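You operate a simulated robot arm through the tools that you are given. There is no shell and no other tool. Be economical: measure what you need, move in short steps, check, and stop when the job is done.

The job below is to be done with a simulated robot arm. You get a single attempt, and the scene is never put back.

Task
Top up the hot water pot from the clear jug to the FULL mark.
Fine: switch it off first; jug back, lid shut, then switch it on again; spill nothing. Set down upright: clear jug.

Only the result counts: the job must be done as asked and must still hold three seconds after the hand-in. Knocking over, shifting, dropping, spilling or breaking anything else fails it. Lids that push on must go on centred and level and be pressed home; caps that screw on are set level and turned clockwise until they are tight.

Robot
A 7-joint arm with a two-finger parallel gripper, fixed in place. Base frame: the origin is at the foot of the arm, x ahead of it, y to its left, z up; the work surface is at about z = 800. Readings come in mm, degrees, newtons and seconds.
With the tool pointing down near the work surface it reaches from about 340 to 780 mm from the base axis. Its first joint turns from -166.0 to 166.0 degrees. Payload 3.91 kg.
Tool frame: the origin (TCP) lies between the finger pads and is the grasp point; the fingertips stand 30 mm ahead of it; z points along the fingers, y is the line along which they close. Largest opening 110 mm; finger width 20, thickness 10; the body of the gripper, 48 by 112 mm, starts 55 mm behind the TCP.
Orientation is told as [roll, pitch, yaw] about the base's x, y, z axes, in that order, counted from this pose: with the fingers straight down and closing along the base's y, the tool's x points along the base's -x, its y along +y and its z along -z.

Tools
- The arm moves only by the tool apply_moves. Its argument "series" is a list of rows, each a list of 3 entries, a list of its own where there are three numbers: the gripper command, from -1 (fully open) to 1 (shut), values between in proportion, then the shift along the tool's x, y, z in units of 200 mm (1.0 is 200 mm), then the turn, a rotation vector about the tool's x, y, z in units of 60 degrees (1.0 is 60 degrees). In form: [[claw, [x, y, z], [rx, ry, rz]], ...]. A call has 1 to 8 rows; each row is the pose to reach, as a shift and turn from the pose commanded when the call began, along the tool's axes at that moment. A call with a number of a shift or a turn outside -1 to 1 is refused whole. Rows are played at 5 a second. More than 50 mm and 8.6 degrees between two rows, or a gripper value outside its range, and nothing of the call is played. A pose out of reach is approached as far as the arm can. The call stops where the force on the tool passes 40 N (or 10 N more than at its start, if that is more) or the arm is blocked; 0.2 s more then pass. Each finger travels about 153 mm/s and halts on what it meets, pressing with about 28 N; the grip force reading is that of the motor and also rises with nothing between the fingers. The clock runs only during rows and for 0.2 s after the last one: add rows that repeat a pose to give the fingers time. It gives the time, the measured TCP pose, the force on the tool (base axes), the opening and the grip force at its end, in the units of the frame above (readings bear some noise), with the torque about the TCP (base axes, N m) and any sound that the robot's microphone picked up.
- Cameras (640 x 400 px; columns grow to the right, rows downward): "scene" is fixed at [51, -498.8, 1523.7]; the picture's right is [0.65, -0.76, 0.00], its down [-0.39, -0.33, -0.86] and it looks along [0.66, 0.56, -0.51] (base axes); focal length 297 px, centre (320, 200). "wrist" rides on the gripper at [77, 7, -114] in the tool frame; the picture's right is [-0.09, 1.00, 0.00], its down [-0.80, -0.07, -0.59] and it looks along [-0.59, -0.05, 0.80] (tool axes); focal length 270 px, centre (320, 200). There is no depth. A picture from a camera that has moved, and an enlarged one, comes with that camera's place and axes in the base frame and with its lens.
- snapshot(camera): a new picture of that camera. The clock stands still meanwhile.
- lift_body(by): slides the trunk up (or, below 0, down) by that many mm; the arm rides with it, the base frame stays. It gives what a move gives, with no picture.
- close_up(camera, box): a new picture of the part [left, top, right, bottom] of that camera's present view, enlarged. The clock stands still meanwhile.
- hand_in(): hands the job in; it is judged then, once.

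Go step by step. Nothing tells you positions but the pictures and the camera data: compare them with the known pose of the tool, close in by small moves and look again before you grip or let go. The budget is 120 turns and 64 pictures, counting those below and the enlarged ones. Unless the task says otherwise, let go and move clear before handing in, and close with one line.

The tools are called after "Call:" as a command line: name --argument value ..., lists and objects as JSON in quotes. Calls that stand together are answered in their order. apply_moves: Moves the arm, as the interface text tells. Its arguments: {"type":"object","properties":{"series":{"type":"array"}},"required":["series"]} The other tools are called the same way: lift_body (by) slides the trunk up or down; snapshot (camera) takes a picture; close_up (camera, box) takes an enlarged picture of a part of a camera's view; hand_in () hands the job in.

At the start:

```text
clock: 0.0
position: [421.2, 83.8, 1361.8]
tcp_rot: [0.1, 0.0, 0.0]
ft_force: [-0.1, -0.7, -0.1]
torque: [-0.01, -0.02, 0.04]
gripper_width: 110.1
grip_force: 0.0
trunk travel left (down, up): [-550.0, 60.0]
```

scene: 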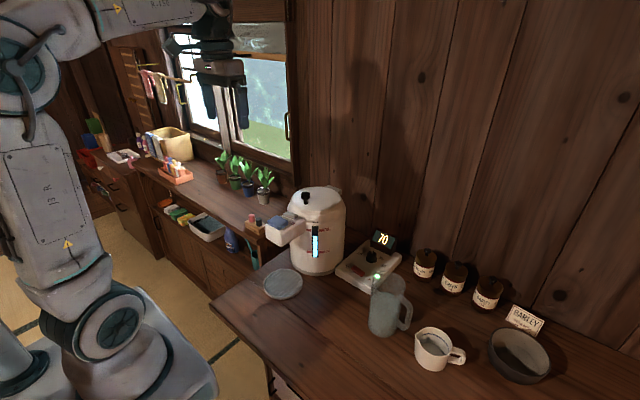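
wrist: 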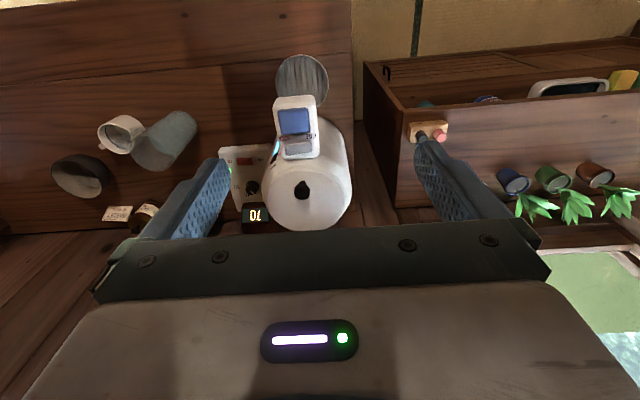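

I see the hot water pot with a sight gauge, a control panel with display "70" beside it, the clear jug, a mug and a bowl. I'll look closer before moving.

Call:
close_up --camera "scene" --box '[250, 170, 410, 290]'

Call:
close_up --camera "scene" --box '[330, 220, 490, 380]'

Call:
close_up --camera "wrist" --box '[40, 40, 360, 240]'

```text
3.33 times, centred on (330, 230) of scene
camera zoom: at [51.0, -498.8, 1523.7], right [0.65, -0.76, 0.0], down [-0.39, -0.33, -0.86], along [0.66, 0.56, -0.51], focal length 989 px, centre (287, 100)
```

zoom: 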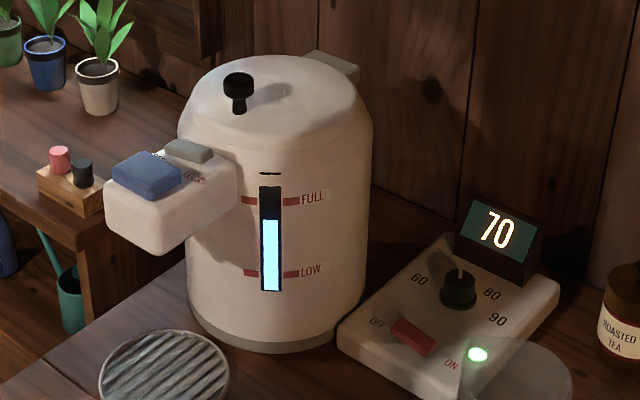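

```text
2.50 times, centred on (410, 300) of scene
camera zoom: at [51.0, -498.8, 1523.7], right [0.65, -0.76, 0.0], down [-0.39, -0.33, -0.86], along [0.66, 0.56, -0.51], focal length 742 px, centre (95, -50)
```

zoom: 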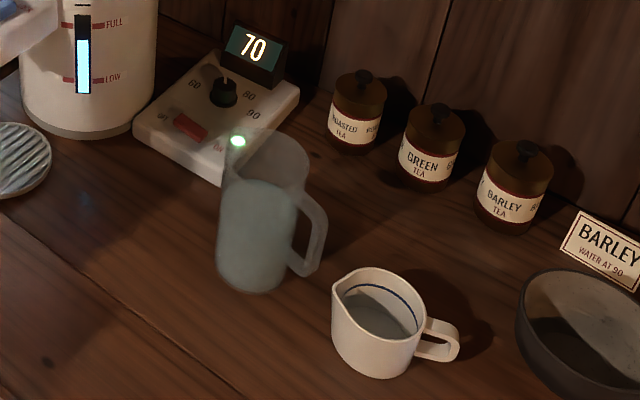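

```text
2.00 times, centred on (200, 140) of wrist
camera zoom: at [343.5, 90.5, 1477.1], right [0.09, 1.0, 0.0], down [0.8, -0.07, 0.59], along [0.59, -0.05, -0.8], focal length 541 px, centre (560, 320)
```

zoom: 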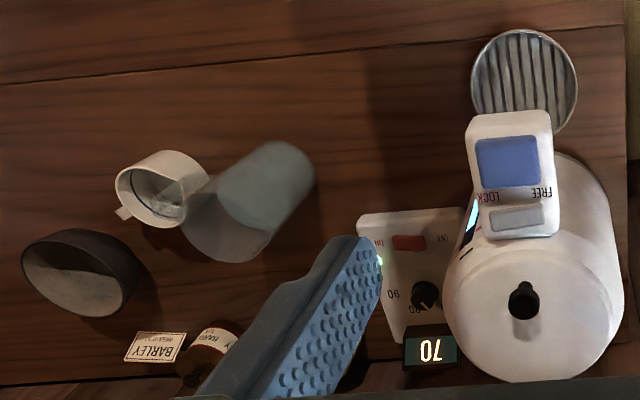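

The pot sits around (655, 45) with its lid knob near (608, 35, 1085). The switch is around (673, -135, 835) and the jug around (572, -290). I'll move sideways over the area in front of the switch and look from there.

Call:
apply_moves --series '[[-1, [-0.11, -0.166, 0], [0, 0, 0]], [-1, [-0.22, -0.333, 0], [0, 0, 0]], [-1, [-0.33, -0.5, 0], [0, 0, 0]], [-1, [-0.44, -0.666, 0], [0, 0, 0]], [-1, [-0.55, -0.833, 0], [0, 0, 0]], [-1, [-0.66, -1.0, 0], [0, 0, 0]]]'

Call:
lift_body --by -260

Call:
snapshot --camera "wrist"

Call:
snapshot --camera "scene"

```text
clock: 1.4
position: [554.7, -116.8, 1363.0]
tcp_rot: [0.0, 0.1, 0.0]
ft_force: [0.3, 0.1, -0.4]
torque: [0.02, -0.01, 0.01]
gripper_width: 109.8
grip_force: 0.0
trunk travel left (down, up): [-550.0, 60.0]
```

```text
clock: 4.1
position: [554.1, -115.0, 1102.4]
tcp_rot: [0.0, 0.0, 0.0]
ft_force: [-1.0, -0.2, 0.1]
torque: [0.03, 0.02, 0.02]
gripper_width: 110.1
grip_force: 0.2
trunk travel left (down, up): [-290.0, 320.0]
```

```text
58 pictures are left
camera wrist: at [476.9, -109.2, 1217.1], right [0.09, 1.0, 0.0], down [0.8, -0.07, 0.59], along [0.59, -0.05, -0.8], focal length 270 px, centre (320, 200)
```

wrist: 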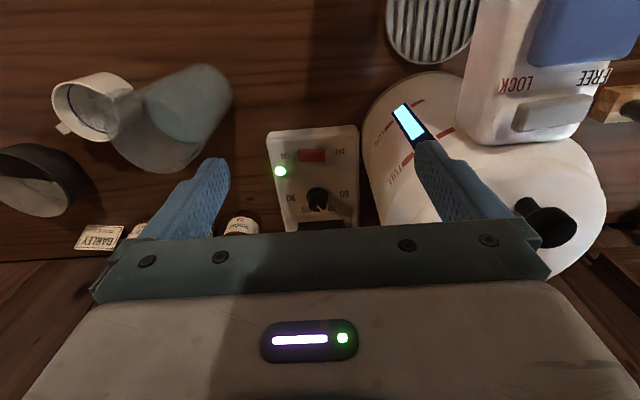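

```text
57 pictures are left
```

scene: 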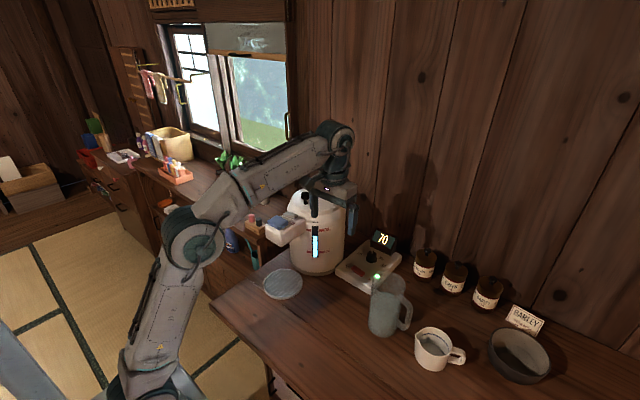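

The view is clear, so I'll enlarge the switch and the pot from here.

Call:
close_up --camera "wrist" --box '[250, 110, 380, 240]'

Call:
close_up --camera "wrist" --box '[30, 40, 250, 190]'

```text
3.08 times, centred on (315, 175) of wrist
camera zoom: at [476.9, -109.2, 1217.1], right [0.09, 1.0, 0.0], down [0.8, -0.07, 0.59], along [0.59, -0.05, -0.8], focal length 832 px, centre (335, 277)
```

zoom: 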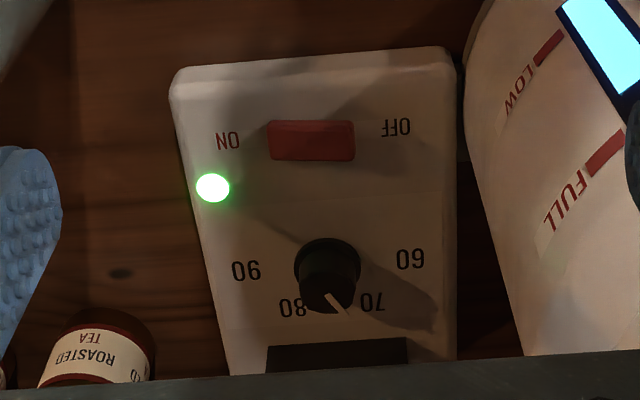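

```text
2.67 times, centred on (140, 115) of wrist
camera zoom: at [476.9, -109.2, 1217.1], right [0.09, 1.0, 0.0], down [0.8, -0.07, 0.59], along [0.59, -0.05, -0.8], focal length 721 px, centre (800, 427)
```

zoom: 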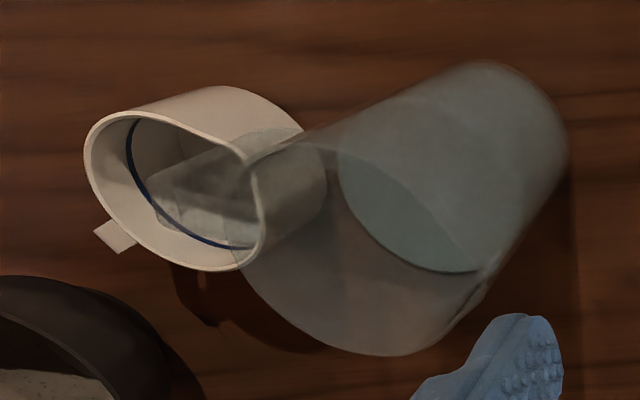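

The switch is a rocker about 44 mm long along y, centred near (669, -138), with OFF at its +y end. The pot's near wall is at about y = -60. I'll turn the gripper 90° so its narrow side faces the pot, shut the fingers, and move above the OFF end.

Call:
apply_moves --series '[[1, [0, 0, 0], [0, 0, -0.125]], [1, [0, 0, 0], [0, 0, -0.25]], [1, [0, 0, 0], [0, 0, -0.375]], [1, [0, 0, 0], [0, 0, -0.5]], [1, [0, 0, 0], [0, 0, -0.625]], [1, [0, 0, 0], [0, 0, -0.75]]]'

Call:
apply_moves --series '[[1, [0, 0, 0], [0, 0, -0.125]], [1, [0, 0, 0], [0, 0, -0.25]], [1, [0, 0, 0], [0, 0, -0.375]], [1, [0, 0, 0], [0, 0, -0.5]], [1, [0, 0, 0], [0, 0, -0.625]], [1, [0, 0, 0], [0, 0, -0.75]]]'

```text
clock: 5.5
position: [554.9, -114.6, 1102.2]
tcp_rot: [0.0, 0.0, 45.2]
ft_force: [-0.4, 0.8, 1.1]
torque: [0.0, 0.02, -0.01]
gripper_width: 0.2
grip_force: 28.4
trunk travel left (down, up): [-290.0, 320.0]
```

```text
clock: 6.9
position: [555.2, -115.5, 1102.3]
tcp_rot: [-0.1, 0.0, 90.2]
ft_force: [-0.4, 0.2, 0.4]
torque: [0.0, 0.02, 0.0]
gripper_width: 0.0
grip_force: 27.8
trunk travel left (down, up): [-290.0, 320.0]
```

Call:
apply_moves --series '[[1, [0.015, -0.19, 0], [0, 0, 0]], [1, [0.03, -0.38, 0], [0, 0, 0]], [1, [0.035, -0.57, 0], [0, 0, 0]], [1, [0.035, -0.57, 0.2], [0, 0, 0]], [1, [0.035, -0.57, 0.4], [0, 0, 0]], [1, [0.035, -0.57, 0.6], [0, 0, 0]]]'

Call:
snapshot --camera "wrist"

Call:
close_up --camera "scene" --box '[270, 160, 430, 300]'

```text
clock: 8.3
position: [669.0, -124.2, 982.7]
tcp_rot: [0.1, 0.0, 90.0]
ft_force: [0.4, -0.4, -0.9]
torque: [-0.01, -0.04, -0.01]
gripper_width: 0.0
grip_force: 27.8
out of reach, approached as far as the arm can: row 2, 3, 4
trunk travel left (down, up): [-290.0, 320.0]
```

```text
54 pictures are left
camera wrist: at [662.0, -201.7, 1096.4], right [-1.0, 0.09, 0.0], down [0.07, 0.8, 0.59], along [0.05, 0.59, -0.8], focal length 270 px, centre (320, 200)
```

wrist: 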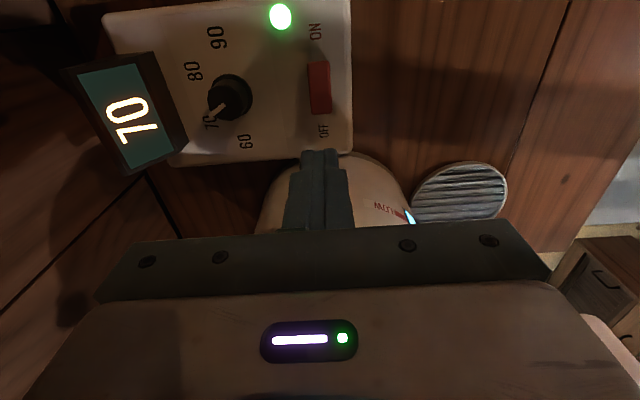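

```text
2.86 times, centred on (350, 230) of scene
camera zoom: at [51.0, -498.8, 1523.7], right [0.65, -0.76, 0.0], down [-0.39, -0.33, -0.86], along [0.66, 0.56, -0.51], focal length 847 px, centre (234, 114)
```

zoom: 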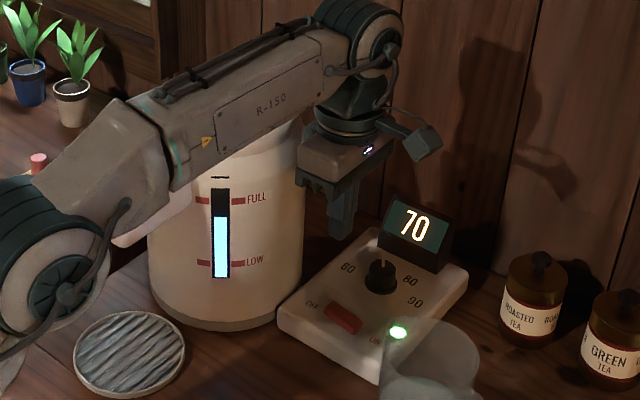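

The rocker is confirmed at (667, -138), with its OFF end at y ≈ -115. The forearm hangs low near the pot, so I'll raise the trunk and then reach down with the arm to lift the elbow clear.

Call:
lift_body --by 200

Call:
apply_moves --series '[[1, [0, -0.0, 0.23], [0, 0, 0]], [1, [0, 0, 0.46], [0, 0, 0]], [1, [0, 0, 0.69], [0, 0, 0]], [1, [0, 0, 0.92], [0, 0, 0]], [1, [0, 0, 1.0], [0, 0, 0]]]'

Call:
snapshot --camera "scene"

```text
clock: 10.4
position: [668.9, -123.7, 1182.7]
tcp_rot: [0.0, 0.0, 90.1]
ft_force: [0.3, -0.5, 0.3]
torque: [0.01, 0.01, 0.01]
gripper_width: 0.1
grip_force: 27.9
trunk travel left (down, up): [-490.0, 120.0]
```

```text
clock: 11.6
position: [669.3, -123.6, 981.2]
tcp_rot: [-0.1, 0.0, 90.0]
ft_force: [0.8, 0.3, 0.4]
torque: [-0.02, -0.02, 0.02]
gripper_width: 0.0
grip_force: 27.7
trunk travel left (down, up): [-490.0, 120.0]
```

```text
52 pictures are left
```

scene: 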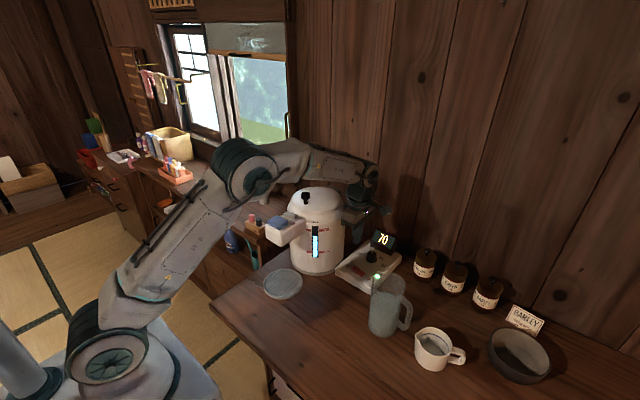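

Call:
apply_moves --series '[[1, [0, 0, 0.22], [0, 0, 0]], [1, [0, 0, 0.43], [0, 0, 0]], [1, [0, 0, 0.455], [0, 0, 0]], [1, [0, 0, 0.48], [0, 0, 0]], [1, [0, 0, 0.505], [0, 0, 0]], [1, [0, 0, 0.52], [0, 0, 0]]]'

Call:
snapshot --camera "wrist"

```text
clock: 13.0
position: [670.7, -123.4, 879.7]
tcp_rot: [0.0, 0.1, 90.1]
ft_force: [0.5, 1.3, 1.0]
torque: [0.05, 0.0, -0.01]
gripper_width: 0.0
grip_force: 27.7
trunk travel left (down, up): [-490.0, 120.0]
```

```text
51 pictures are left
camera wrist: at [662.3, -201.0, 993.5], right [-1.0, 0.09, 0.0], down [0.07, 0.8, 0.59], along [0.05, 0.59, -0.8], focal length 270 px, centre (320, 200)
```

wrist: 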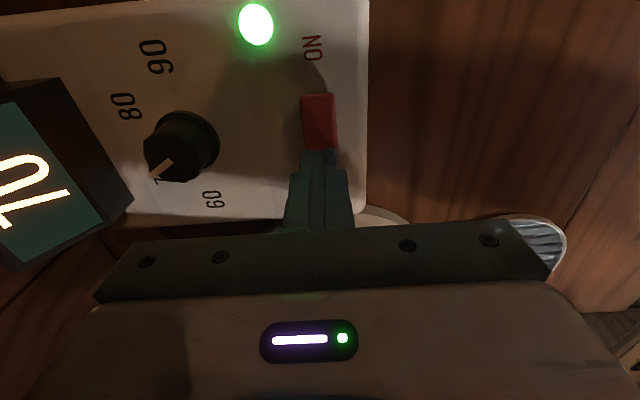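

The tips are just above the rocker's OFF half, so I'll press down in small steps.

Call:
apply_moves --series '[[1, [0, 0, 0.015], [0, 0, 0]], [1, [0, 0, 0.03], [0, 0, 0]], [1, [0, 0, 0.045], [0, 0, 0]], [1, [0, 0, 0.06], [0, 0, 0]], [1, [0, 0, 0.075], [0, 0, 0]], [1, [0, 0, 0.09], [0, 0, 0]]]'

Call:
close_up --camera "wrist" --box '[200, 0, 400, 220]'

```text
clock: 14.0
position: [670.2, -121.2, 875.9]
tcp_rot: [-0.8, 0.1, 90.2]
ft_force: [-4.6, 4.2, 16.2]
torque: [-0.1, 0.21, 0.04]
gripper_width: 0.0
grip_force: 27.8
trunk travel left (down, up): [-490.0, 120.0]
stopped in row 4: the force on the tool passed its limit at 44 N (the readings are from after the stop); the commanded pose is now the measured one
```

```text
1.82 times, centred on (300, 110) of wrist
camera zoom: at [662.4, -200.1, 990.8], right [-1.0, 0.09, -0.01], down [0.06, 0.8, 0.59], along [0.06, 0.59, -0.81], focal length 491 px, centre (356, 364)
```

zoom: 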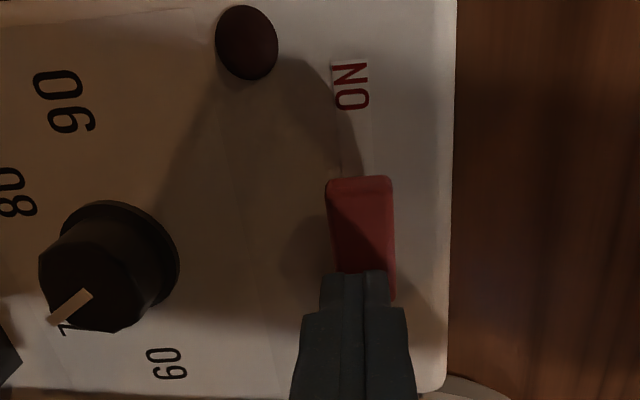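

The light and display went out, so the pot is off. I'll rise clear.

Call:
apply_moves --series '[[1, [0, 0, -0.2], [0, 0, 0]], [1, [0, 0, -0.4], [0, 0, 0]], [1, [0, 0, -0.6], [0, 0, 0]], [1, [0, 0, -0.8], [0, 0, 0]], [1, [0, 0, -1.0], [0, 0, 0]]]'

Call:
lift_body --by 110

Call:
apply_moves --series '[[-1, [0, 0.15, 0], [0, 0, 0.125]], [-1, [-0.0, 0.3, 0], [0, 0, 0.25]], [-1, [0, 0.45, 0], [0, 0, 0.375]], [-1, [0, 0.6, 0], [0, 0, 0.5]], [-1, [0, 0.75, 0], [0, 0, 0.625]], [-1, [0, 0.85, 0], [0, 0, 0.75]]]'

Call:
apply_moves --series '[[-1, [0, 0, 0], [0, 0, 0.125]], [-1, [0, 0, 0], [0, 0, 0.25]], [-1, [0, 0, 0], [0, 0, 0.375]], [-1, [0, 0, 0], [0, 0, 0.5]], [-1, [0, 0, 0], [0, 0, 0.625]], [-1, [0, 0, 0], [0, 0, 0.75]]]'

Call:
snapshot --camera "wrist"

```text
clock: 15.2
position: [670.0, -123.7, 1072.8]
tcp_rot: [-0.5, 0.0, 90.0]
ft_force: [-0.3, -0.2, 0.3]
torque: [-0.01, 0.02, -0.03]
gripper_width: 0.0
grip_force: 27.5
trunk travel left (down, up): [-490.0, 120.0]
```

```text
clock: 16.6
position: [669.6, -124.5, 1181.4]
tcp_rot: [-0.5, 0.1, 90.1]
ft_force: [1.2, 0.9, 0.7]
torque: [-0.03, -0.01, -0.02]
gripper_width: 0.0
grip_force: 27.6
trunk travel left (down, up): [-600.0, 10.0]
```

```text
clock: 18.0
position: [500.4, -124.0, 1180.5]
tcp_rot: [-0.5, -0.3, 44.8]
ft_force: [-0.1, 0.2, -0.2]
torque: [-0.01, 0.01, 0.02]
gripper_width: 110.0
grip_force: 0.1
trunk travel left (down, up): [-600.0, 10.0]
```

```text
clock: 19.4
position: [501.0, -124.2, 1182.0]
tcp_rot: [-0.1, -0.6, -0.1]
ft_force: [1.0, -0.3, -0.9]
torque: [0.0, 0.01, -0.01]
gripper_width: 110.0
grip_force: 0.1
trunk travel left (down, up): [-600.0, 10.0]
```

```text
49 pictures are left
camera wrist: at [421.7, -118.2, 1294.3], right [0.09, 1.0, 0.0], down [0.8, -0.07, 0.6], along [0.6, -0.06, -0.8], focal length 270 px, centre (320, 200)
```

wrist: 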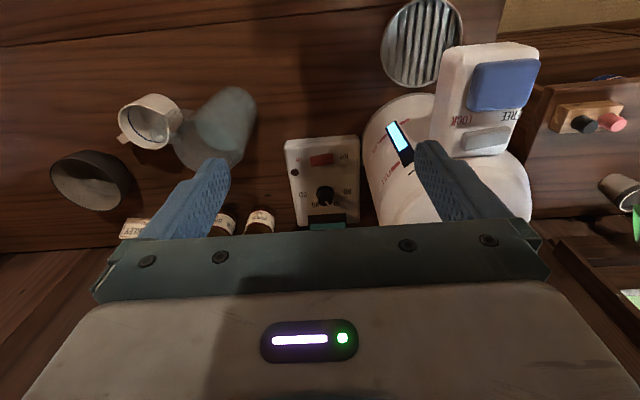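

Call:
apply_moves --series '[[-1, [-0.025, 0.2, 0], [0, -0.01, 0]], [-1, [-0.05, 0.4, 0], [0, -0.01, 0]], [-1, [-0.075, 0.6, 0], [0, -0.01, 0]], [-1, [-0.1, 0.795, 0], [0, -0.01, 0]]]'

Call:
snapshot --camera "wrist"

Call:
snapshot --camera "scene"

```text
clock: 20.4
position: [520.3, 36.6, 1183.5]
tcp_rot: [-0.2, -1.2, 0.0]
ft_force: [-0.2, 0.3, 0.0]
torque: [0.02, -0.01, 0.01]
gripper_width: 110.4
grip_force: 0.1
trunk travel left (down, up): [-600.0, 10.0]
```

```text
48 pictures are left
camera wrist: at [440.3, 42.6, 1295.7], right [0.09, 1.0, 0.0], down [0.79, -0.07, 0.61], along [0.61, -0.05, -0.79], focal length 270 px, centre (320, 200)
```

wrist: 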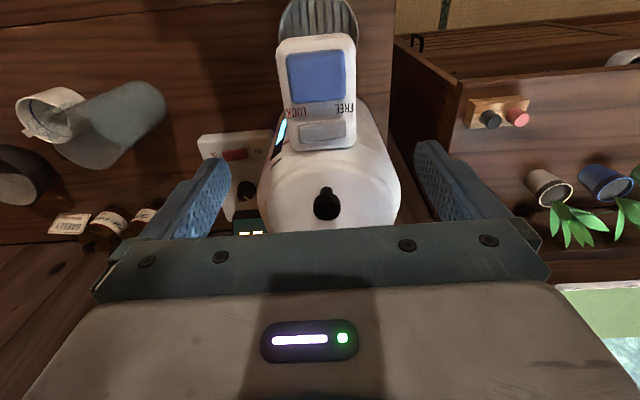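

```text
47 pictures are left
```

scene: 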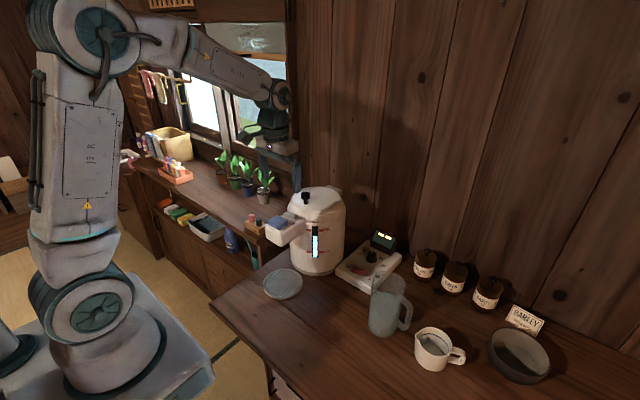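

The knob cap is at about (613, 35, 1085), and the hinge is behind it at about (740, 26, 1055). I'll enlarge the lid to check for a latch.

Call:
close_up --camera "scene" --box '[285, 180, 355, 230]'

Call:
close_up --camera "wrist" --box '[250, 20, 420, 230]'

```text
8.00 times, centred on (320, 205) of scene
camera zoom: at [51.0, -498.8, 1523.7], right [0.65, -0.76, 0.0], down [-0.39, -0.33, -0.86], along [0.66, 0.56, -0.51], focal length 2373 px, centre (320, 160)
```

zoom: 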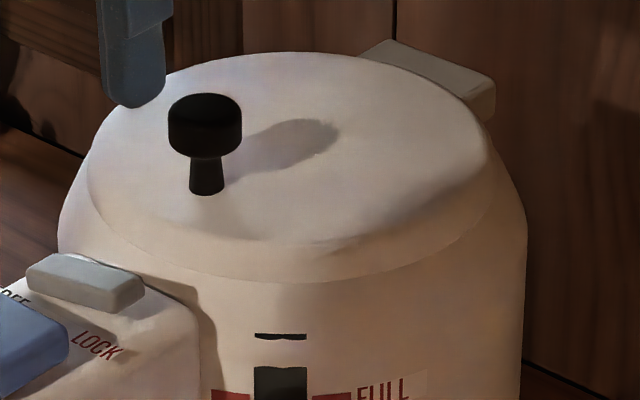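

```text
1.90 times, centred on (335, 125) of wrist
camera zoom: at [440.3, 42.6, 1295.7], right [0.09, 1.0, 0.0], down [0.79, -0.07, 0.61], along [0.61, -0.05, -0.79], focal length 515 px, centre (291, 343)
```

zoom: 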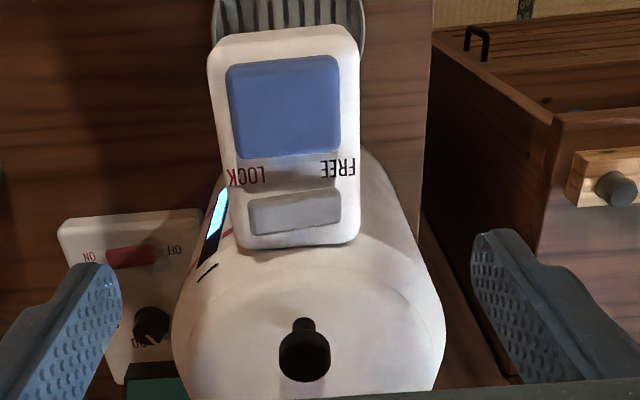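

There's no latch. The knob has a cap about 27 mm wide on a narrow stem. I'll tilt the tool 30° forward and line up behind and above the cap.

Call:
apply_moves --series '[[-1, [-0.07, -0.003, 0.05], [0, -0.12, 0]], [-1, [-0.14, -0.006, 0.1], [0, -0.24, 0]], [-1, [-0.21, -0.008, 0.15], [0, -0.36, 0]], [-1, [-0.286, -0.008, 0.2], [0, -0.48, 0]]]'

Call:
snapshot --camera "wrist"

Call:
close_up --camera "scene" --box '[240, 130, 400, 230]'

```text
clock: 21.4
position: [577.7, 33.1, 1143.5]
tcp_rot: [-0.2, -30.2, 0.2]
ft_force: [-0.2, -0.5, 0.2]
torque: [-0.01, -0.01, -0.01]
gripper_width: 109.9
grip_force: 0.0
trunk travel left (down, up): [-600.0, 10.0]
```

```text
44 pictures are left
camera wrist: at [453.1, 38.9, 1202.8], right [0.07, 1.0, 0.04], down [0.4, -0.07, 0.92], along [0.92, -0.05, -0.4], focal length 270 px, centre (320, 200)
```

wrist: 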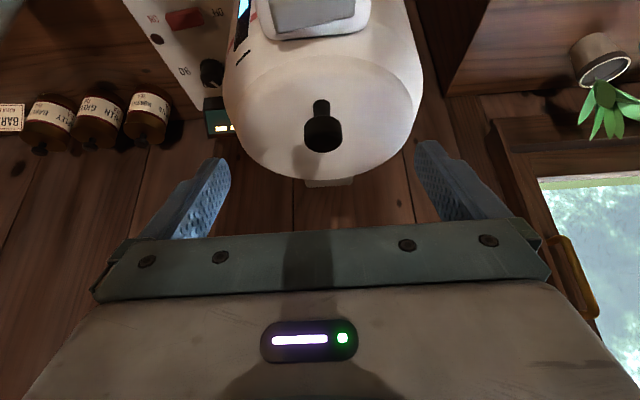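

```text
4.00 times, centred on (320, 180) of scene
camera zoom: at [51.0, -498.8, 1523.7], right [0.65, -0.76, 0.0], down [-0.39, -0.33, -0.86], along [0.66, 0.56, -0.51], focal length 1186 px, centre (320, 280)
```

zoom: 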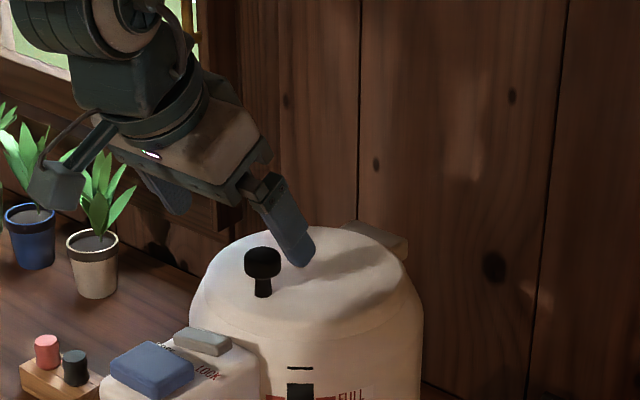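

The knob lines up with the tool axis at y = 34. I'll advance 60 mm along the tool axis and then grip.

Call:
apply_moves --series '[[-1, [0, 0.006, 0.1], [0, 0, 0]], [-1, [0, 0.006, 0.2], [0, 0, 0]], [-1, [0, 0.006, 0.26], [0, 0, 0]], [-1, [0, 0.006, 0.3], [0, 0, 0]]]'

Call:
close_up --camera "scene" --box '[260, 150, 360, 220]'

Call:
snapshot --camera "wrist"

```text
clock: 22.4
position: [608.0, 33.4, 1090.1]
tcp_rot: [-0.2, -29.8, 0.3]
ft_force: [-0.8, 0.0, 0.4]
torque: [-0.02, -0.05, 0.01]
gripper_width: 110.2
grip_force: 0.1
trunk travel left (down, up): [-600.0, 10.0]
```

```text
5.71 times, centred on (310, 185) of scene
camera zoom: at [51.0, -498.8, 1523.7], right [0.65, -0.76, 0.0], down [-0.39, -0.33, -0.86], along [0.66, 0.56, -0.51], focal length 1695 px, centre (377, 286)
```

zoom: 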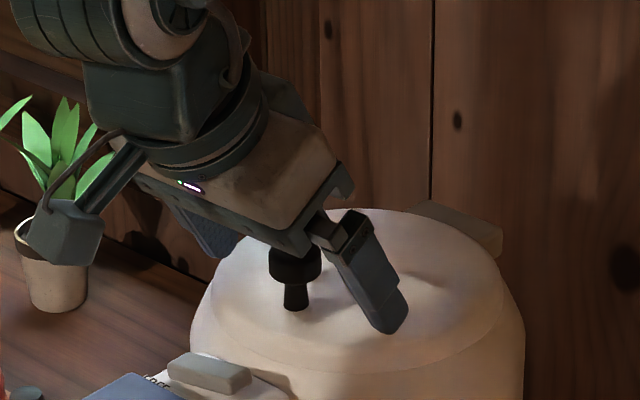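

```text
41 pictures are left
camera wrist: at [483.4, 39.7, 1150.5], right [0.07, 1.0, 0.04], down [0.4, -0.07, 0.92], along [0.91, -0.05, -0.4], focal length 270 px, centre (320, 200)
```

wrist: 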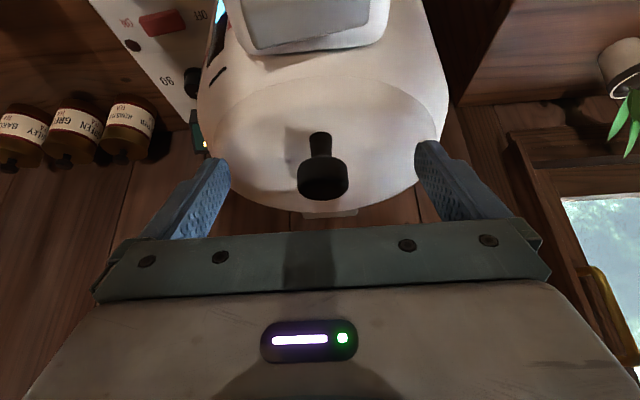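

Call:
apply_moves --series '[[0, [0, 0, 0], [0, 0, 0]], [0.5, [0, 0, 0], [0, 0, 0]], [1, [0, 0, 0], [0, 0, 0]], [1, [0, 0, 0], [0, 0, 0]], [1, [0, 0, 0], [0, 0, 0]]]'

Call:
snapshot --camera "wrist"

```text
clock: 23.6
position: [606.7, 35.9, 1090.2]
tcp_rot: [0.0, -29.9, 0.3]
ft_force: [1.7, 4.2, -1.1]
torque: [0.03, -0.07, 0.09]
gripper_width: 27.0
grip_force: 44.9
trunk travel left (down, up): [-600.0, 10.0]
```

```text
40 pictures are left
camera wrist: at [483.3, 40.9, 1150.7], right [0.07, 1.0, 0.04], down [0.4, -0.07, 0.92], along [0.91, -0.05, -0.4], focal length 270 px, centre (320, 200)
```

wrist: 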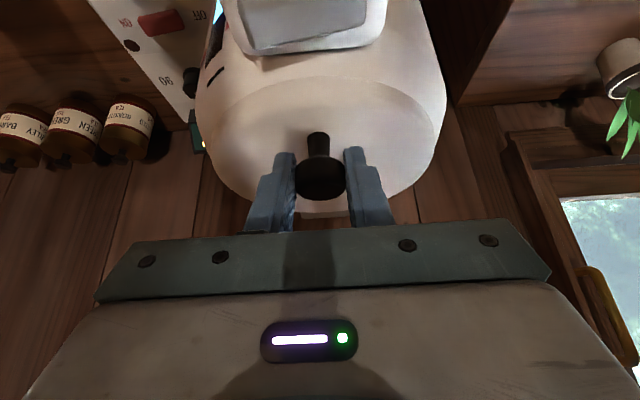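

The knob is gripped at 27 mm. I'll start lifting along the hinge arc with a small first step to feel the forces.

Call:
apply_moves --series '[[1, [-0.037, 0, -0.032], [0, 0.067, 0]], [1, [-0.0745, 0, -0.0625], [0, 0.133, 0]]]'

Call:
close_up --camera "scene" --box '[250, 130, 390, 230]'

```text
clock: 24.2
position: [615.3, 34.9, 1110.5]
tcp_rot: [0.0, -22.0, 0.0]
ft_force: [7.0, 5.1, 3.9]
torque: [0.04, -1.21, 0.15]
gripper_width: 27.0
grip_force: 45.2
trunk travel left (down, up): [-600.0, 10.0]
```

```text
4.00 times, centred on (320, 180) of scene
camera zoom: at [51.0, -498.8, 1523.7], right [0.65, -0.76, 0.0], down [-0.39, -0.33, -0.86], along [0.66, 0.56, -0.51], focal length 1186 px, centre (320, 280)
```

zoom: 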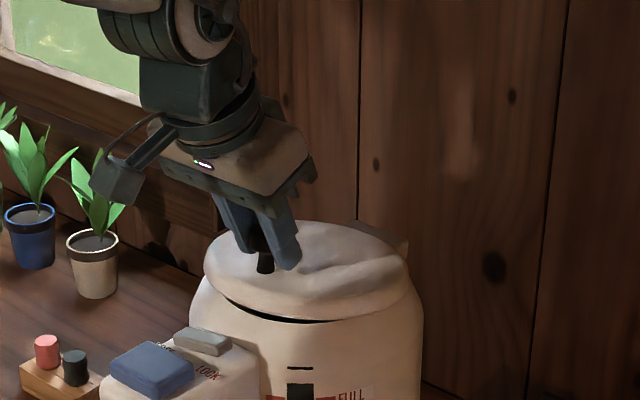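

The lid is swinging up freely, so I'll continue along the arc.

Call:
apply_moves --series '[[1, [-0.0755, 0, -0.061], [0, 0.133, 0]], [1, [-0.1585, 0, -0.1115], [0, 0.267, 0]], [1, [-0.2485, 0, -0.15], [0, 0.4, 0]], [1, [-0.342, 0, -0.1755], [0, 0.533, 0]]]'

Call:
close_up --camera "scene" --box '[250, 110, 410, 230]'

```text
clock: 25.2
position: [665.2, 36.1, 1167.2]
tcp_rot: [-0.1, 9.7, 0.1]
ft_force: [3.9, 2.5, 8.4]
torque: [0.06, -1.38, -0.04]
gripper_width: 27.2
grip_force: 44.8
trunk travel left (down, up): [-600.0, 10.0]
```

```text
3.33 times, centred on (330, 170) of scene
camera zoom: at [51.0, -498.8, 1523.7], right [0.65, -0.76, 0.0], down [-0.39, -0.33, -0.86], along [0.66, 0.56, -0.51], focal length 989 px, centre (287, 300)
```

zoom: 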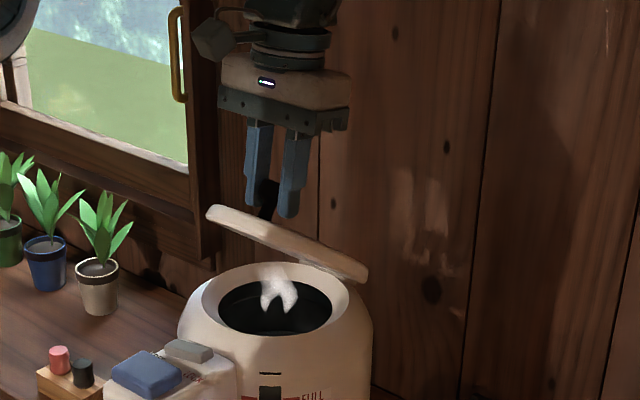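

The lid is about 40° open and the water opening is in view. I'll continue with less tool tilt so the arm stays within reach.

Call:
apply_moves --series '[[1, [-0.075, 0, -0.061], [0, 0.09, 0]], [1, [-0.157, 0, -0.1115], [0, 0.18, 0]], [1, [-0.246, 0, -0.15], [0, 0.22, 0]], [1, [-0.34, 0, -0.1755], [0, 0.26, 0]]]'

Call:
close_up --camera "scene" --box '[250, 110, 410, 230]'

```text
clock: 26.2
position: [672.7, 35.4, 1171.6]
tcp_rot: [-0.4, 24.0, -0.5]
ft_force: [1.7, -30.7, -5.9]
torque: [-0.61, 0.2, -0.13]
gripper_width: 27.1
grip_force: 44.4
out of reach, approached as far as the arm can: row 2, 3, 4
trunk travel left (down, up): [-600.0, 10.0]
```

```text
3.33 times, centred on (330, 170) of scene
camera zoom: at [51.0, -498.8, 1523.7], right [0.65, -0.76, 0.0], down [-0.39, -0.33, -0.86], along [0.66, 0.56, -0.51], focal length 989 px, centre (287, 300)
```

zoom: 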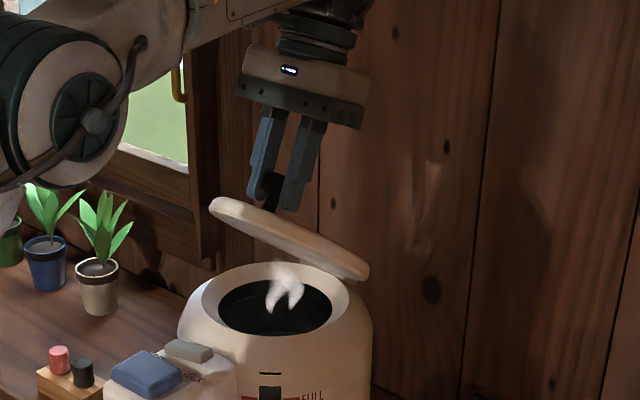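

The arm ran out of reach at that tilt. I'll rotate the tool back to point forward, letting the knob pivot in the pads, which brings the wrist closer.

Call:
apply_moves --series '[[1, [0, 0, 0], [0, -0.133, 0]], [1, [0, 0, 0], [0, -0.267, 0]], [1, [0, 0, 0], [0, -0.4, 0]], [1, [0, 0, 0], [0, -0.533, 0]]]'

Call:
close_up --camera "scene" --box '[250, 110, 410, 230]'

```text
clock: 27.2
position: [670.5, 35.0, 1176.1]
tcp_rot: [-0.2, -6.3, -0.1]
ft_force: [-14.2, -30.6, 1.7]
torque: [-0.53, 1.49, -0.09]
gripper_width: 27.3
grip_force: 44.5
trunk travel left (down, up): [-600.0, 10.0]
```

```text
3.33 times, centred on (330, 170) of scene
camera zoom: at [51.0, -498.8, 1523.7], right [0.65, -0.76, 0.0], down [-0.39, -0.33, -0.86], along [0.66, 0.56, -0.51], focal length 989 px, centre (287, 300)
```

zoom: 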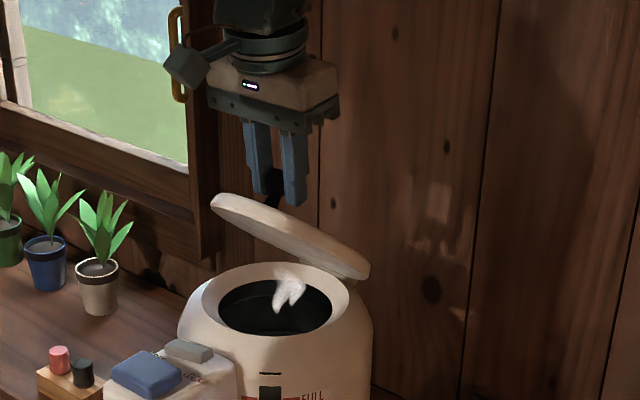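

Call:
apply_moves --series '[[1, [-0.0815, -0.02, -0.03], [0, -0.06, 0]], [1, [-0.168, -0.02, -0.0515], [0, -0.13, 0]], [1, [-0.257, -0.02, -0.06], [0, -0.195, 0]], [1, [-0.347, -0.02, -0.0565], [0, -0.26, 0]]]'

Call:
close_up --camera "scene" --box '[250, 110, 410, 230]'

```text
clock: 28.2
position: [739.2, 35.8, 1196.6]
tcp_rot: [0.0, -22.4, 0.1]
ft_force: [-9.7, -18.7, 14.1]
torque: [-0.22, 1.19, 0.0]
gripper_width: 27.0
grip_force: 44.9
trunk travel left (down, up): [-600.0, 10.0]
```

```text
3.33 times, centred on (330, 170) of scene
camera zoom: at [51.0, -498.8, 1523.7], right [0.65, -0.76, 0.0], down [-0.39, -0.33, -0.86], along [0.66, 0.56, -0.51], focal length 989 px, centre (287, 300)
```

zoom: 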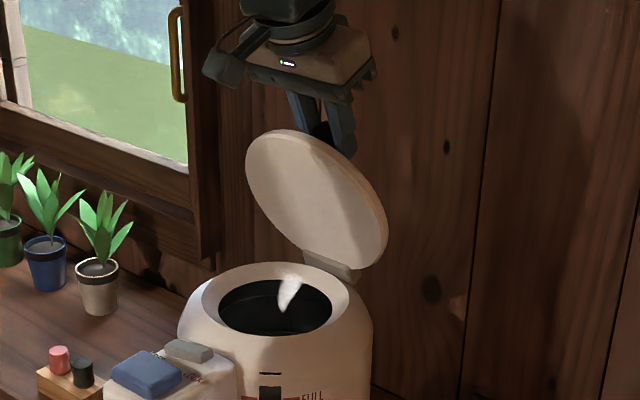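

Call:
apply_moves --series '[[1, [-0.0885, -0.015, 0.042], [0, 0.107, 0]], [1, [-0.1675, -0.02, 0.095], [0, 0.14, 0]], [1, [-0.2045, -0.02, 0.1255], [0, 0.173, 0]]]'

Call:
close_up --camera "scene" --box '[250, 110, 410, 230]'

```text
clock: 29.0
position: [785.4, 34.9, 1191.1]
tcp_rot: [0.1, -12.2, 0.2]
ft_force: [5.0, -5.5, 27.9]
torque: [0.13, 0.16, 0.25]
gripper_width: 27.0
grip_force: 44.4
trunk travel left (down, up): [-600.0, 10.0]
```

```text
3.33 times, centred on (330, 170) of scene
camera zoom: at [51.0, -498.8, 1523.7], right [0.65, -0.76, 0.0], down [-0.39, -0.33, -0.86], along [0.66, 0.56, -0.51], focal length 989 px, centre (287, 300)
```

zoom: 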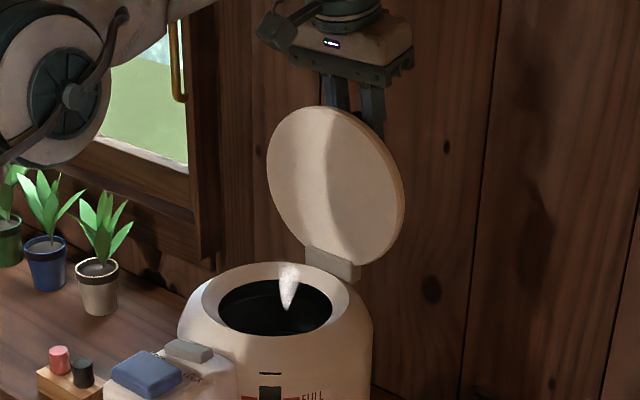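

The lid is now about 95° open. I'll let go, rise along the tool axis and see whether it stays.

Call:
apply_moves --series '[[0.2, [0, 0, 0], [0, 0, 0]], [0.0, [0, 0, 0], [0, 0, 0]], [0.0, [0, 0, -0.12], [0, 0, 0]], [0.0, [0, 0, -0.3], [0, 0, 0]], [0.0, [0.0, 0, -0.5], [0, 0, 0]]]'

Call:
snapshot --camera "scene"

```text
clock: 30.2
position: [758.4, 29.5, 1273.7]
tcp_rot: [-0.2, -11.5, 0.1]
ft_force: [0.0, -0.7, 0.2]
torque: [0.01, 0.01, -0.01]
gripper_width: 55.0
grip_force: 0.0
out of reach, approached as far as the arm can: row 5
trunk travel left (down, up): [-600.0, 10.0]
```

```text
33 pictures are left
```

scene: 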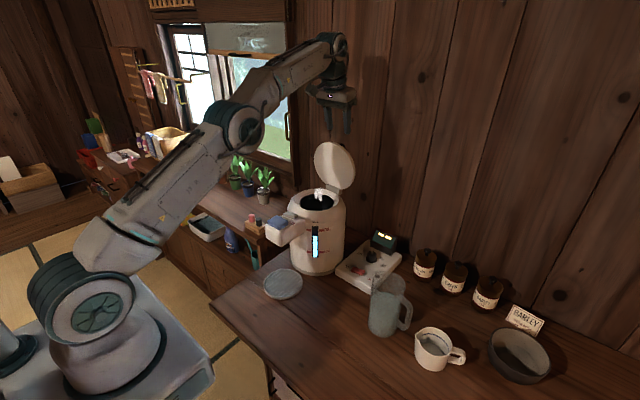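

The lid stands open by itself. The jug's handle points to -y and its spout to +y, toward the pot. I'll grip the jug top-down across x, so I'm retreating from the lid now and turning to yaw 90.

Call:
apply_moves --series '[[0, [0.1, 0, -0.05], [0, 0, 0]], [-0.3, [0.3, 0, -0.1], [0, 0.05, 0]], [-1, [0.5, 0, -0.1], [0, 0.1, 0]], [-1, [0.7, -0.1, -0.1], [0, 0.19, 0]], [-1, [0.85, -0.3, -0.1], [0, 0.19, 0]], [-1, [0.9, -0.5, -0.1], [0, 0.19, 0]], [-1, [0.9, -0.7, -0.1], [0, 0.19, 0]], [-1, [0.9, -0.9, -0.1], [0, 0.19, 0]]]'

Call:
apply_moves --series '[[-1, [0, -0.1, 0], [0, 0, -0.125]], [-1, [0, -0.2, 0], [0, 0, -0.25]], [-1, [0, -0.3, 0], [0, 0, -0.375]], [-1, [0, -0.4, 0], [0, 0, -0.5]], [-1, [0, -0.5, 0], [0, 0, -0.625]], [-1, [0, -0.6, 0], [0, 0, -0.75]]]'

Call:
apply_moves --series '[[-1, [0, 0, 0], [0, 0, -0.125]], [-1, [0, 0, 0], [0, 0, -0.25]], [-1, [0, 0, 0], [0, 0, -0.375]], [-1, [0, 0, 0], [0, 0, -0.5]], [-1, [0, 0, 0], [0, 0, -0.625]], [-1, [0, 0, 0], [0, 0, -0.75]]]'

Call:
snapshot --camera "wrist"

```text
clock: 32.0
position: [579.9, -153.3, 1255.0]
tcp_rot: [-0.1, -0.2, 0.2]
ft_force: [-0.4, -0.2, 0.1]
torque: [0.01, 0.0, 0.01]
gripper_width: 110.1
grip_force: 0.1
trunk travel left (down, up): [-600.0, 10.0]
```

```text
clock: 33.4
position: [579.0, -270.9, 1254.1]
tcp_rot: [-0.2, 0.0, 45.2]
ft_force: [0.6, 0.3, 0.6]
torque: [0.01, 0.01, 0.0]
gripper_width: 110.2
grip_force: 0.0
trunk travel left (down, up): [-600.0, 10.0]
```

```text
clock: 34.8
position: [580.6, -271.9, 1256.5]
tcp_rot: [-0.1, 0.0, 90.1]
ft_force: [-0.1, 0.0, -0.1]
torque: [-0.02, 0.0, 0.0]
gripper_width: 110.1
grip_force: 0.0
trunk travel left (down, up): [-600.0, 10.0]
```

```text
32 pictures are left
camera wrist: at [572.1, -348.4, 1370.6], right [-1.0, 0.08, 0.0], down [0.07, 0.8, 0.59], along [0.05, 0.59, -0.81], focal length 270 px, centre (320, 200)
```

wrist: 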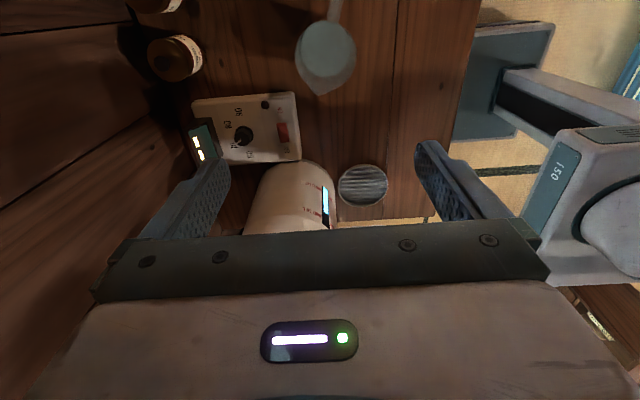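

Call:
close_up --camera "wrist" --box '[260, 0, 400, 110]'

```text
3.64 times, centred on (330, 55) of wrist
camera zoom: at [572.1, -348.4, 1370.6], right [-1.0, 0.08, 0.0], down [0.07, 0.8, 0.59], along [0.05, 0.59, -0.81], focal length 983 px, centre (284, 727)
```

zoom: 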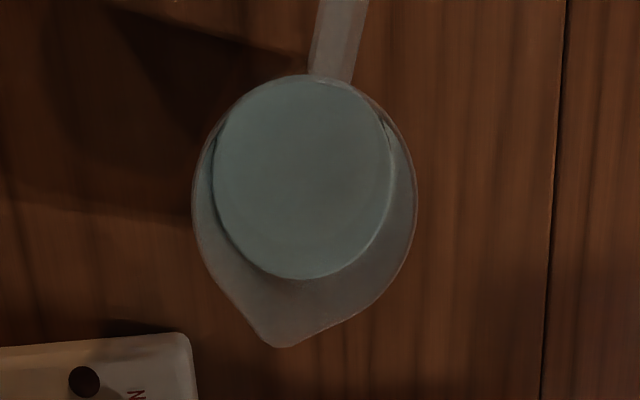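

The jug's rim is centred at about (569, -292), radius 41.5 mm, with its spout pointing 16° from +y toward +x. I'll align the yaw to 74°, centre over it and descend part way.

Call:
apply_moves --series '[[-1, [0.05, 0.029, 0], [0, 0, 0.133]], [-1, [0.1, 0.058, 0.05], [0, 0, 0.267]], [-1, [0.1, 0.058, 0.28], [0, 0, 0.267]], [-1, [0.1, 0.058, 0.52], [0, 0, 0.267]], [-1, [0.1, 0.058, 0.76], [0, 0, 0.267]]]'

Call:
snapshot --camera "wrist"

Call:
close_up --camera "scene" --box '[310, 200, 450, 350]'

```text
clock: 36.0
position: [568.7, -289.9, 1105.2]
tcp_rot: [-0.2, 0.2, 73.9]
ft_force: [0.3, 0.3, 0.4]
torque: [-0.04, 0.04, -0.01]
gripper_width: 110.0
grip_force: 0.0
trunk travel left (down, up): [-600.0, 10.0]
```

```text
30 pictures are left
camera wrist: at [540.5, -363.2, 1219.4], right [-0.93, 0.36, 0.0], down [0.29, 0.75, 0.59], along [0.22, 0.55, -0.8], focal length 270 px, centre (320, 200)
```

wrist: 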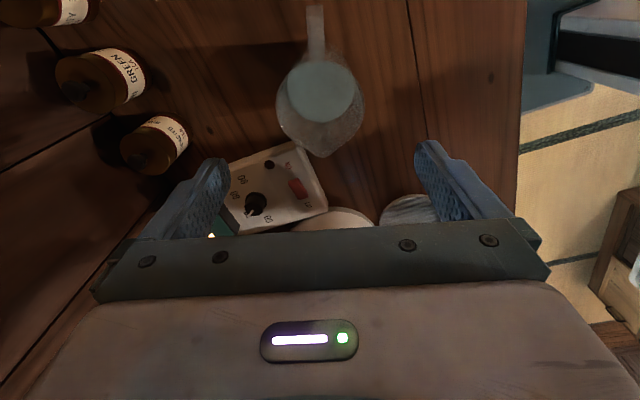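

```text
2.67 times, centred on (380, 275) of scene
camera zoom: at [51.0, -498.8, 1523.7], right [0.65, -0.76, 0.0], down [-0.39, -0.33, -0.86], along [0.66, 0.56, -0.51], focal length 791 px, centre (160, 0)
```

zoom: 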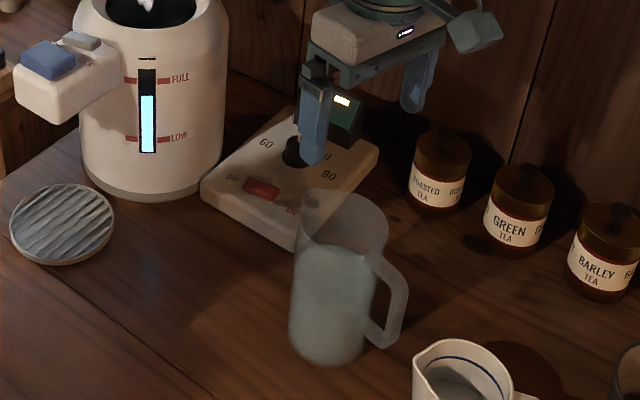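

Alignment is good and the rim works out at z ≈ 964. I'll descend to TCP z ≈ 927 and look before gripping.

Call:
apply_moves --series '[[-1, [0.015, 0, 0.2], [0, 0, 0]], [-1, [0.015, 0, 0.4], [0, 0, 0]], [-1, [0.015, 0, 0.6], [0, 0, 0]], [-1, [0.015, 0, 0.8], [0, 0, 0]], [-1, [0.015, 0, 0.89], [0, 0, 0]]]'

Call:
close_up --camera "scene" --box '[310, 200, 450, 350]'

Call:
snapshot --camera "wrist"

```text
clock: 37.2
position: [567.3, -292.4, 925.8]
tcp_rot: [-0.2, 0.1, 74.1]
ft_force: [-0.1, 0.3, 0.3]
torque: [-0.01, 0.01, -0.01]
gripper_width: 110.0
grip_force: 0.0
trunk travel left (down, up): [-600.0, 10.0]
```

```text
2.67 times, centred on (380, 275) of scene
camera zoom: at [51.0, -498.8, 1523.7], right [0.65, -0.76, 0.0], down [-0.39, -0.33, -0.86], along [0.66, 0.56, -0.51], focal length 791 px, centre (160, 0)
```

zoom: 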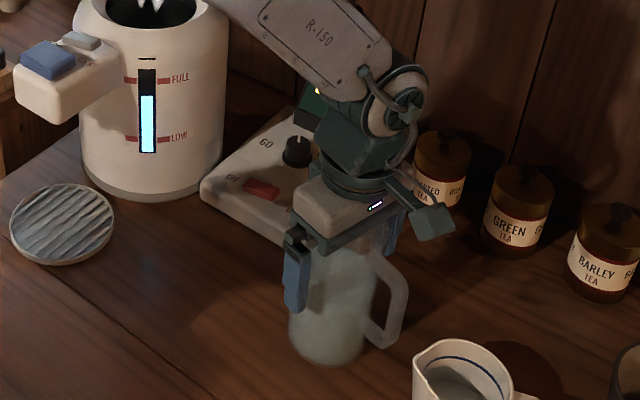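

```text
27 pictures are left
camera wrist: at [538.5, -365.9, 1040.7], right [-0.93, 0.36, 0.0], down [0.29, 0.75, 0.59], along [0.22, 0.55, -0.8], focal length 270 px, centre (320, 200)
```

wrist: 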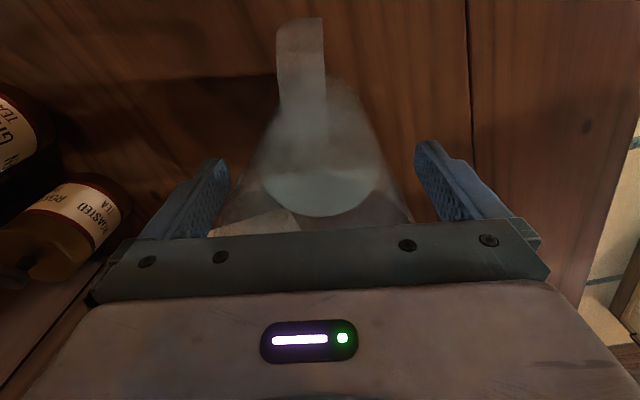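

The fingers straddle the jug evenly, so I'll grip.

Call:
apply_moves --series '[[-0.5, [0, 0, 0], [0, 0, 0]], [0, [0, 0, 0], [0, 0, 0]], [0.5, [0, 0, 0], [0, 0, 0]], [1, [0, 0, 0], [0, 0, 0]], [1, [0, 0, 0], [0, 0, 0]]]'

Call:
apply_moves --series '[[1, [0, 0, -0.05], [0, 0, 0]], [1, [0, 0, -0.1], [0, 0, 0]], [1, [0, 0, -0.15], [0, 0, 0]]]'

Call:
close_up --camera "scene" --box '[310, 200, 450, 350]'

```text
clock: 38.4
position: [567.2, -293.5, 927.7]
tcp_rot: [-0.2, 0.1, 73.9]
ft_force: [2.4, -1.4, -0.6]
torque: [-0.07, -0.03, 0.01]
gripper_width: 83.1
grip_force: 28.1
trunk travel left (down, up): [-600.0, 10.0]
```

```text
clock: 39.2
position: [566.5, -293.7, 957.0]
tcp_rot: [-0.2, 0.1, 73.9]
ft_force: [-0.1, 0.3, -5.8]
torque: [-0.02, 0.0, -0.01]
gripper_width: 82.9
grip_force: 28.4
trunk travel left (down, up): [-600.0, 10.0]
```

```text
2.67 times, centred on (380, 275) of scene
camera zoom: at [51.0, -498.8, 1523.7], right [0.65, -0.76, 0.0], down [-0.39, -0.33, -0.86], along [0.66, 0.56, -0.51], focal length 791 px, centre (160, 0)
```

zoom: 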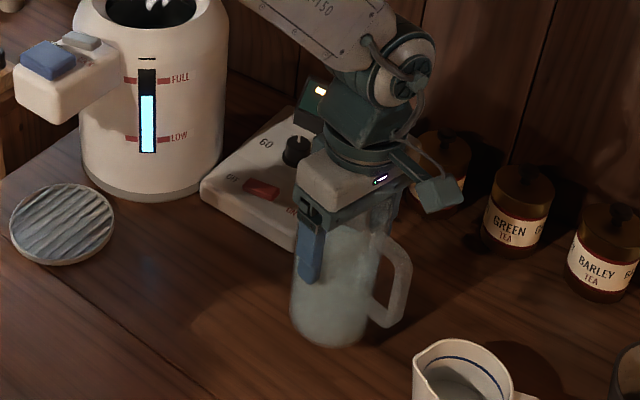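

The jug is in hand at 5.8 N. I'll lift it smoothly while turning the yaw to 90.

Call:
apply_moves --series '[[1, [0, 0, -0.07], [0, 0, -0.02]], [1, [0, 0, -0.19], [0, 0, -0.06]], [1, [0, 0, -0.32], [0, 0, -0.1]], [1, [0, 0, -0.45], [0, 0, -0.14]], [1, [0, 0, -0.58], [0, 0, -0.18]], [1, [0, 0, -0.71], [0, 0, -0.22]], [1, [0, 0, -0.82], [0, 0, -0.25]], [1, [0, 0, -0.87], [0, 0, -0.267]]]'

Call:
apply_moves --series '[[1, [-0.04, -0.04, 0], [0, 0, 0]], [1, [-0.11, -0.11, 0], [0, 0, 0]], [1, [-0.2, -0.2, 0], [0, 0, 0]], [1, [-0.3, -0.29, 0], [0, 0, 0]], [1, [-0.4, -0.37, 0], [0, 0, 0]], [1, [-0.49, -0.42, 0], [0, 0, 0]], [1, [-0.55, -0.44, 0], [0, 0, 0]], [1, [-0.57, -0.445, 0], [0, 0, 0]]]'

```text
clock: 41.0
position: [566.1, -294.0, 1131.0]
tcp_rot: [-0.2, 0.2, 90.1]
ft_force: [0.4, 1.3, -6.1]
torque: [-0.05, -0.03, -0.01]
gripper_width: 83.0
grip_force: 27.9
trunk travel left (down, up): [-600.0, 10.0]
```

```text
clock: 42.8
position: [657.8, -180.5, 1129.3]
tcp_rot: [-0.1, 0.0, 90.0]
ft_force: [0.6, -0.1, -5.1]
torque: [-0.01, 0.02, -0.02]
gripper_width: 82.9
grip_force: 27.8
trunk travel left (down, up): [-600.0, 10.0]
```

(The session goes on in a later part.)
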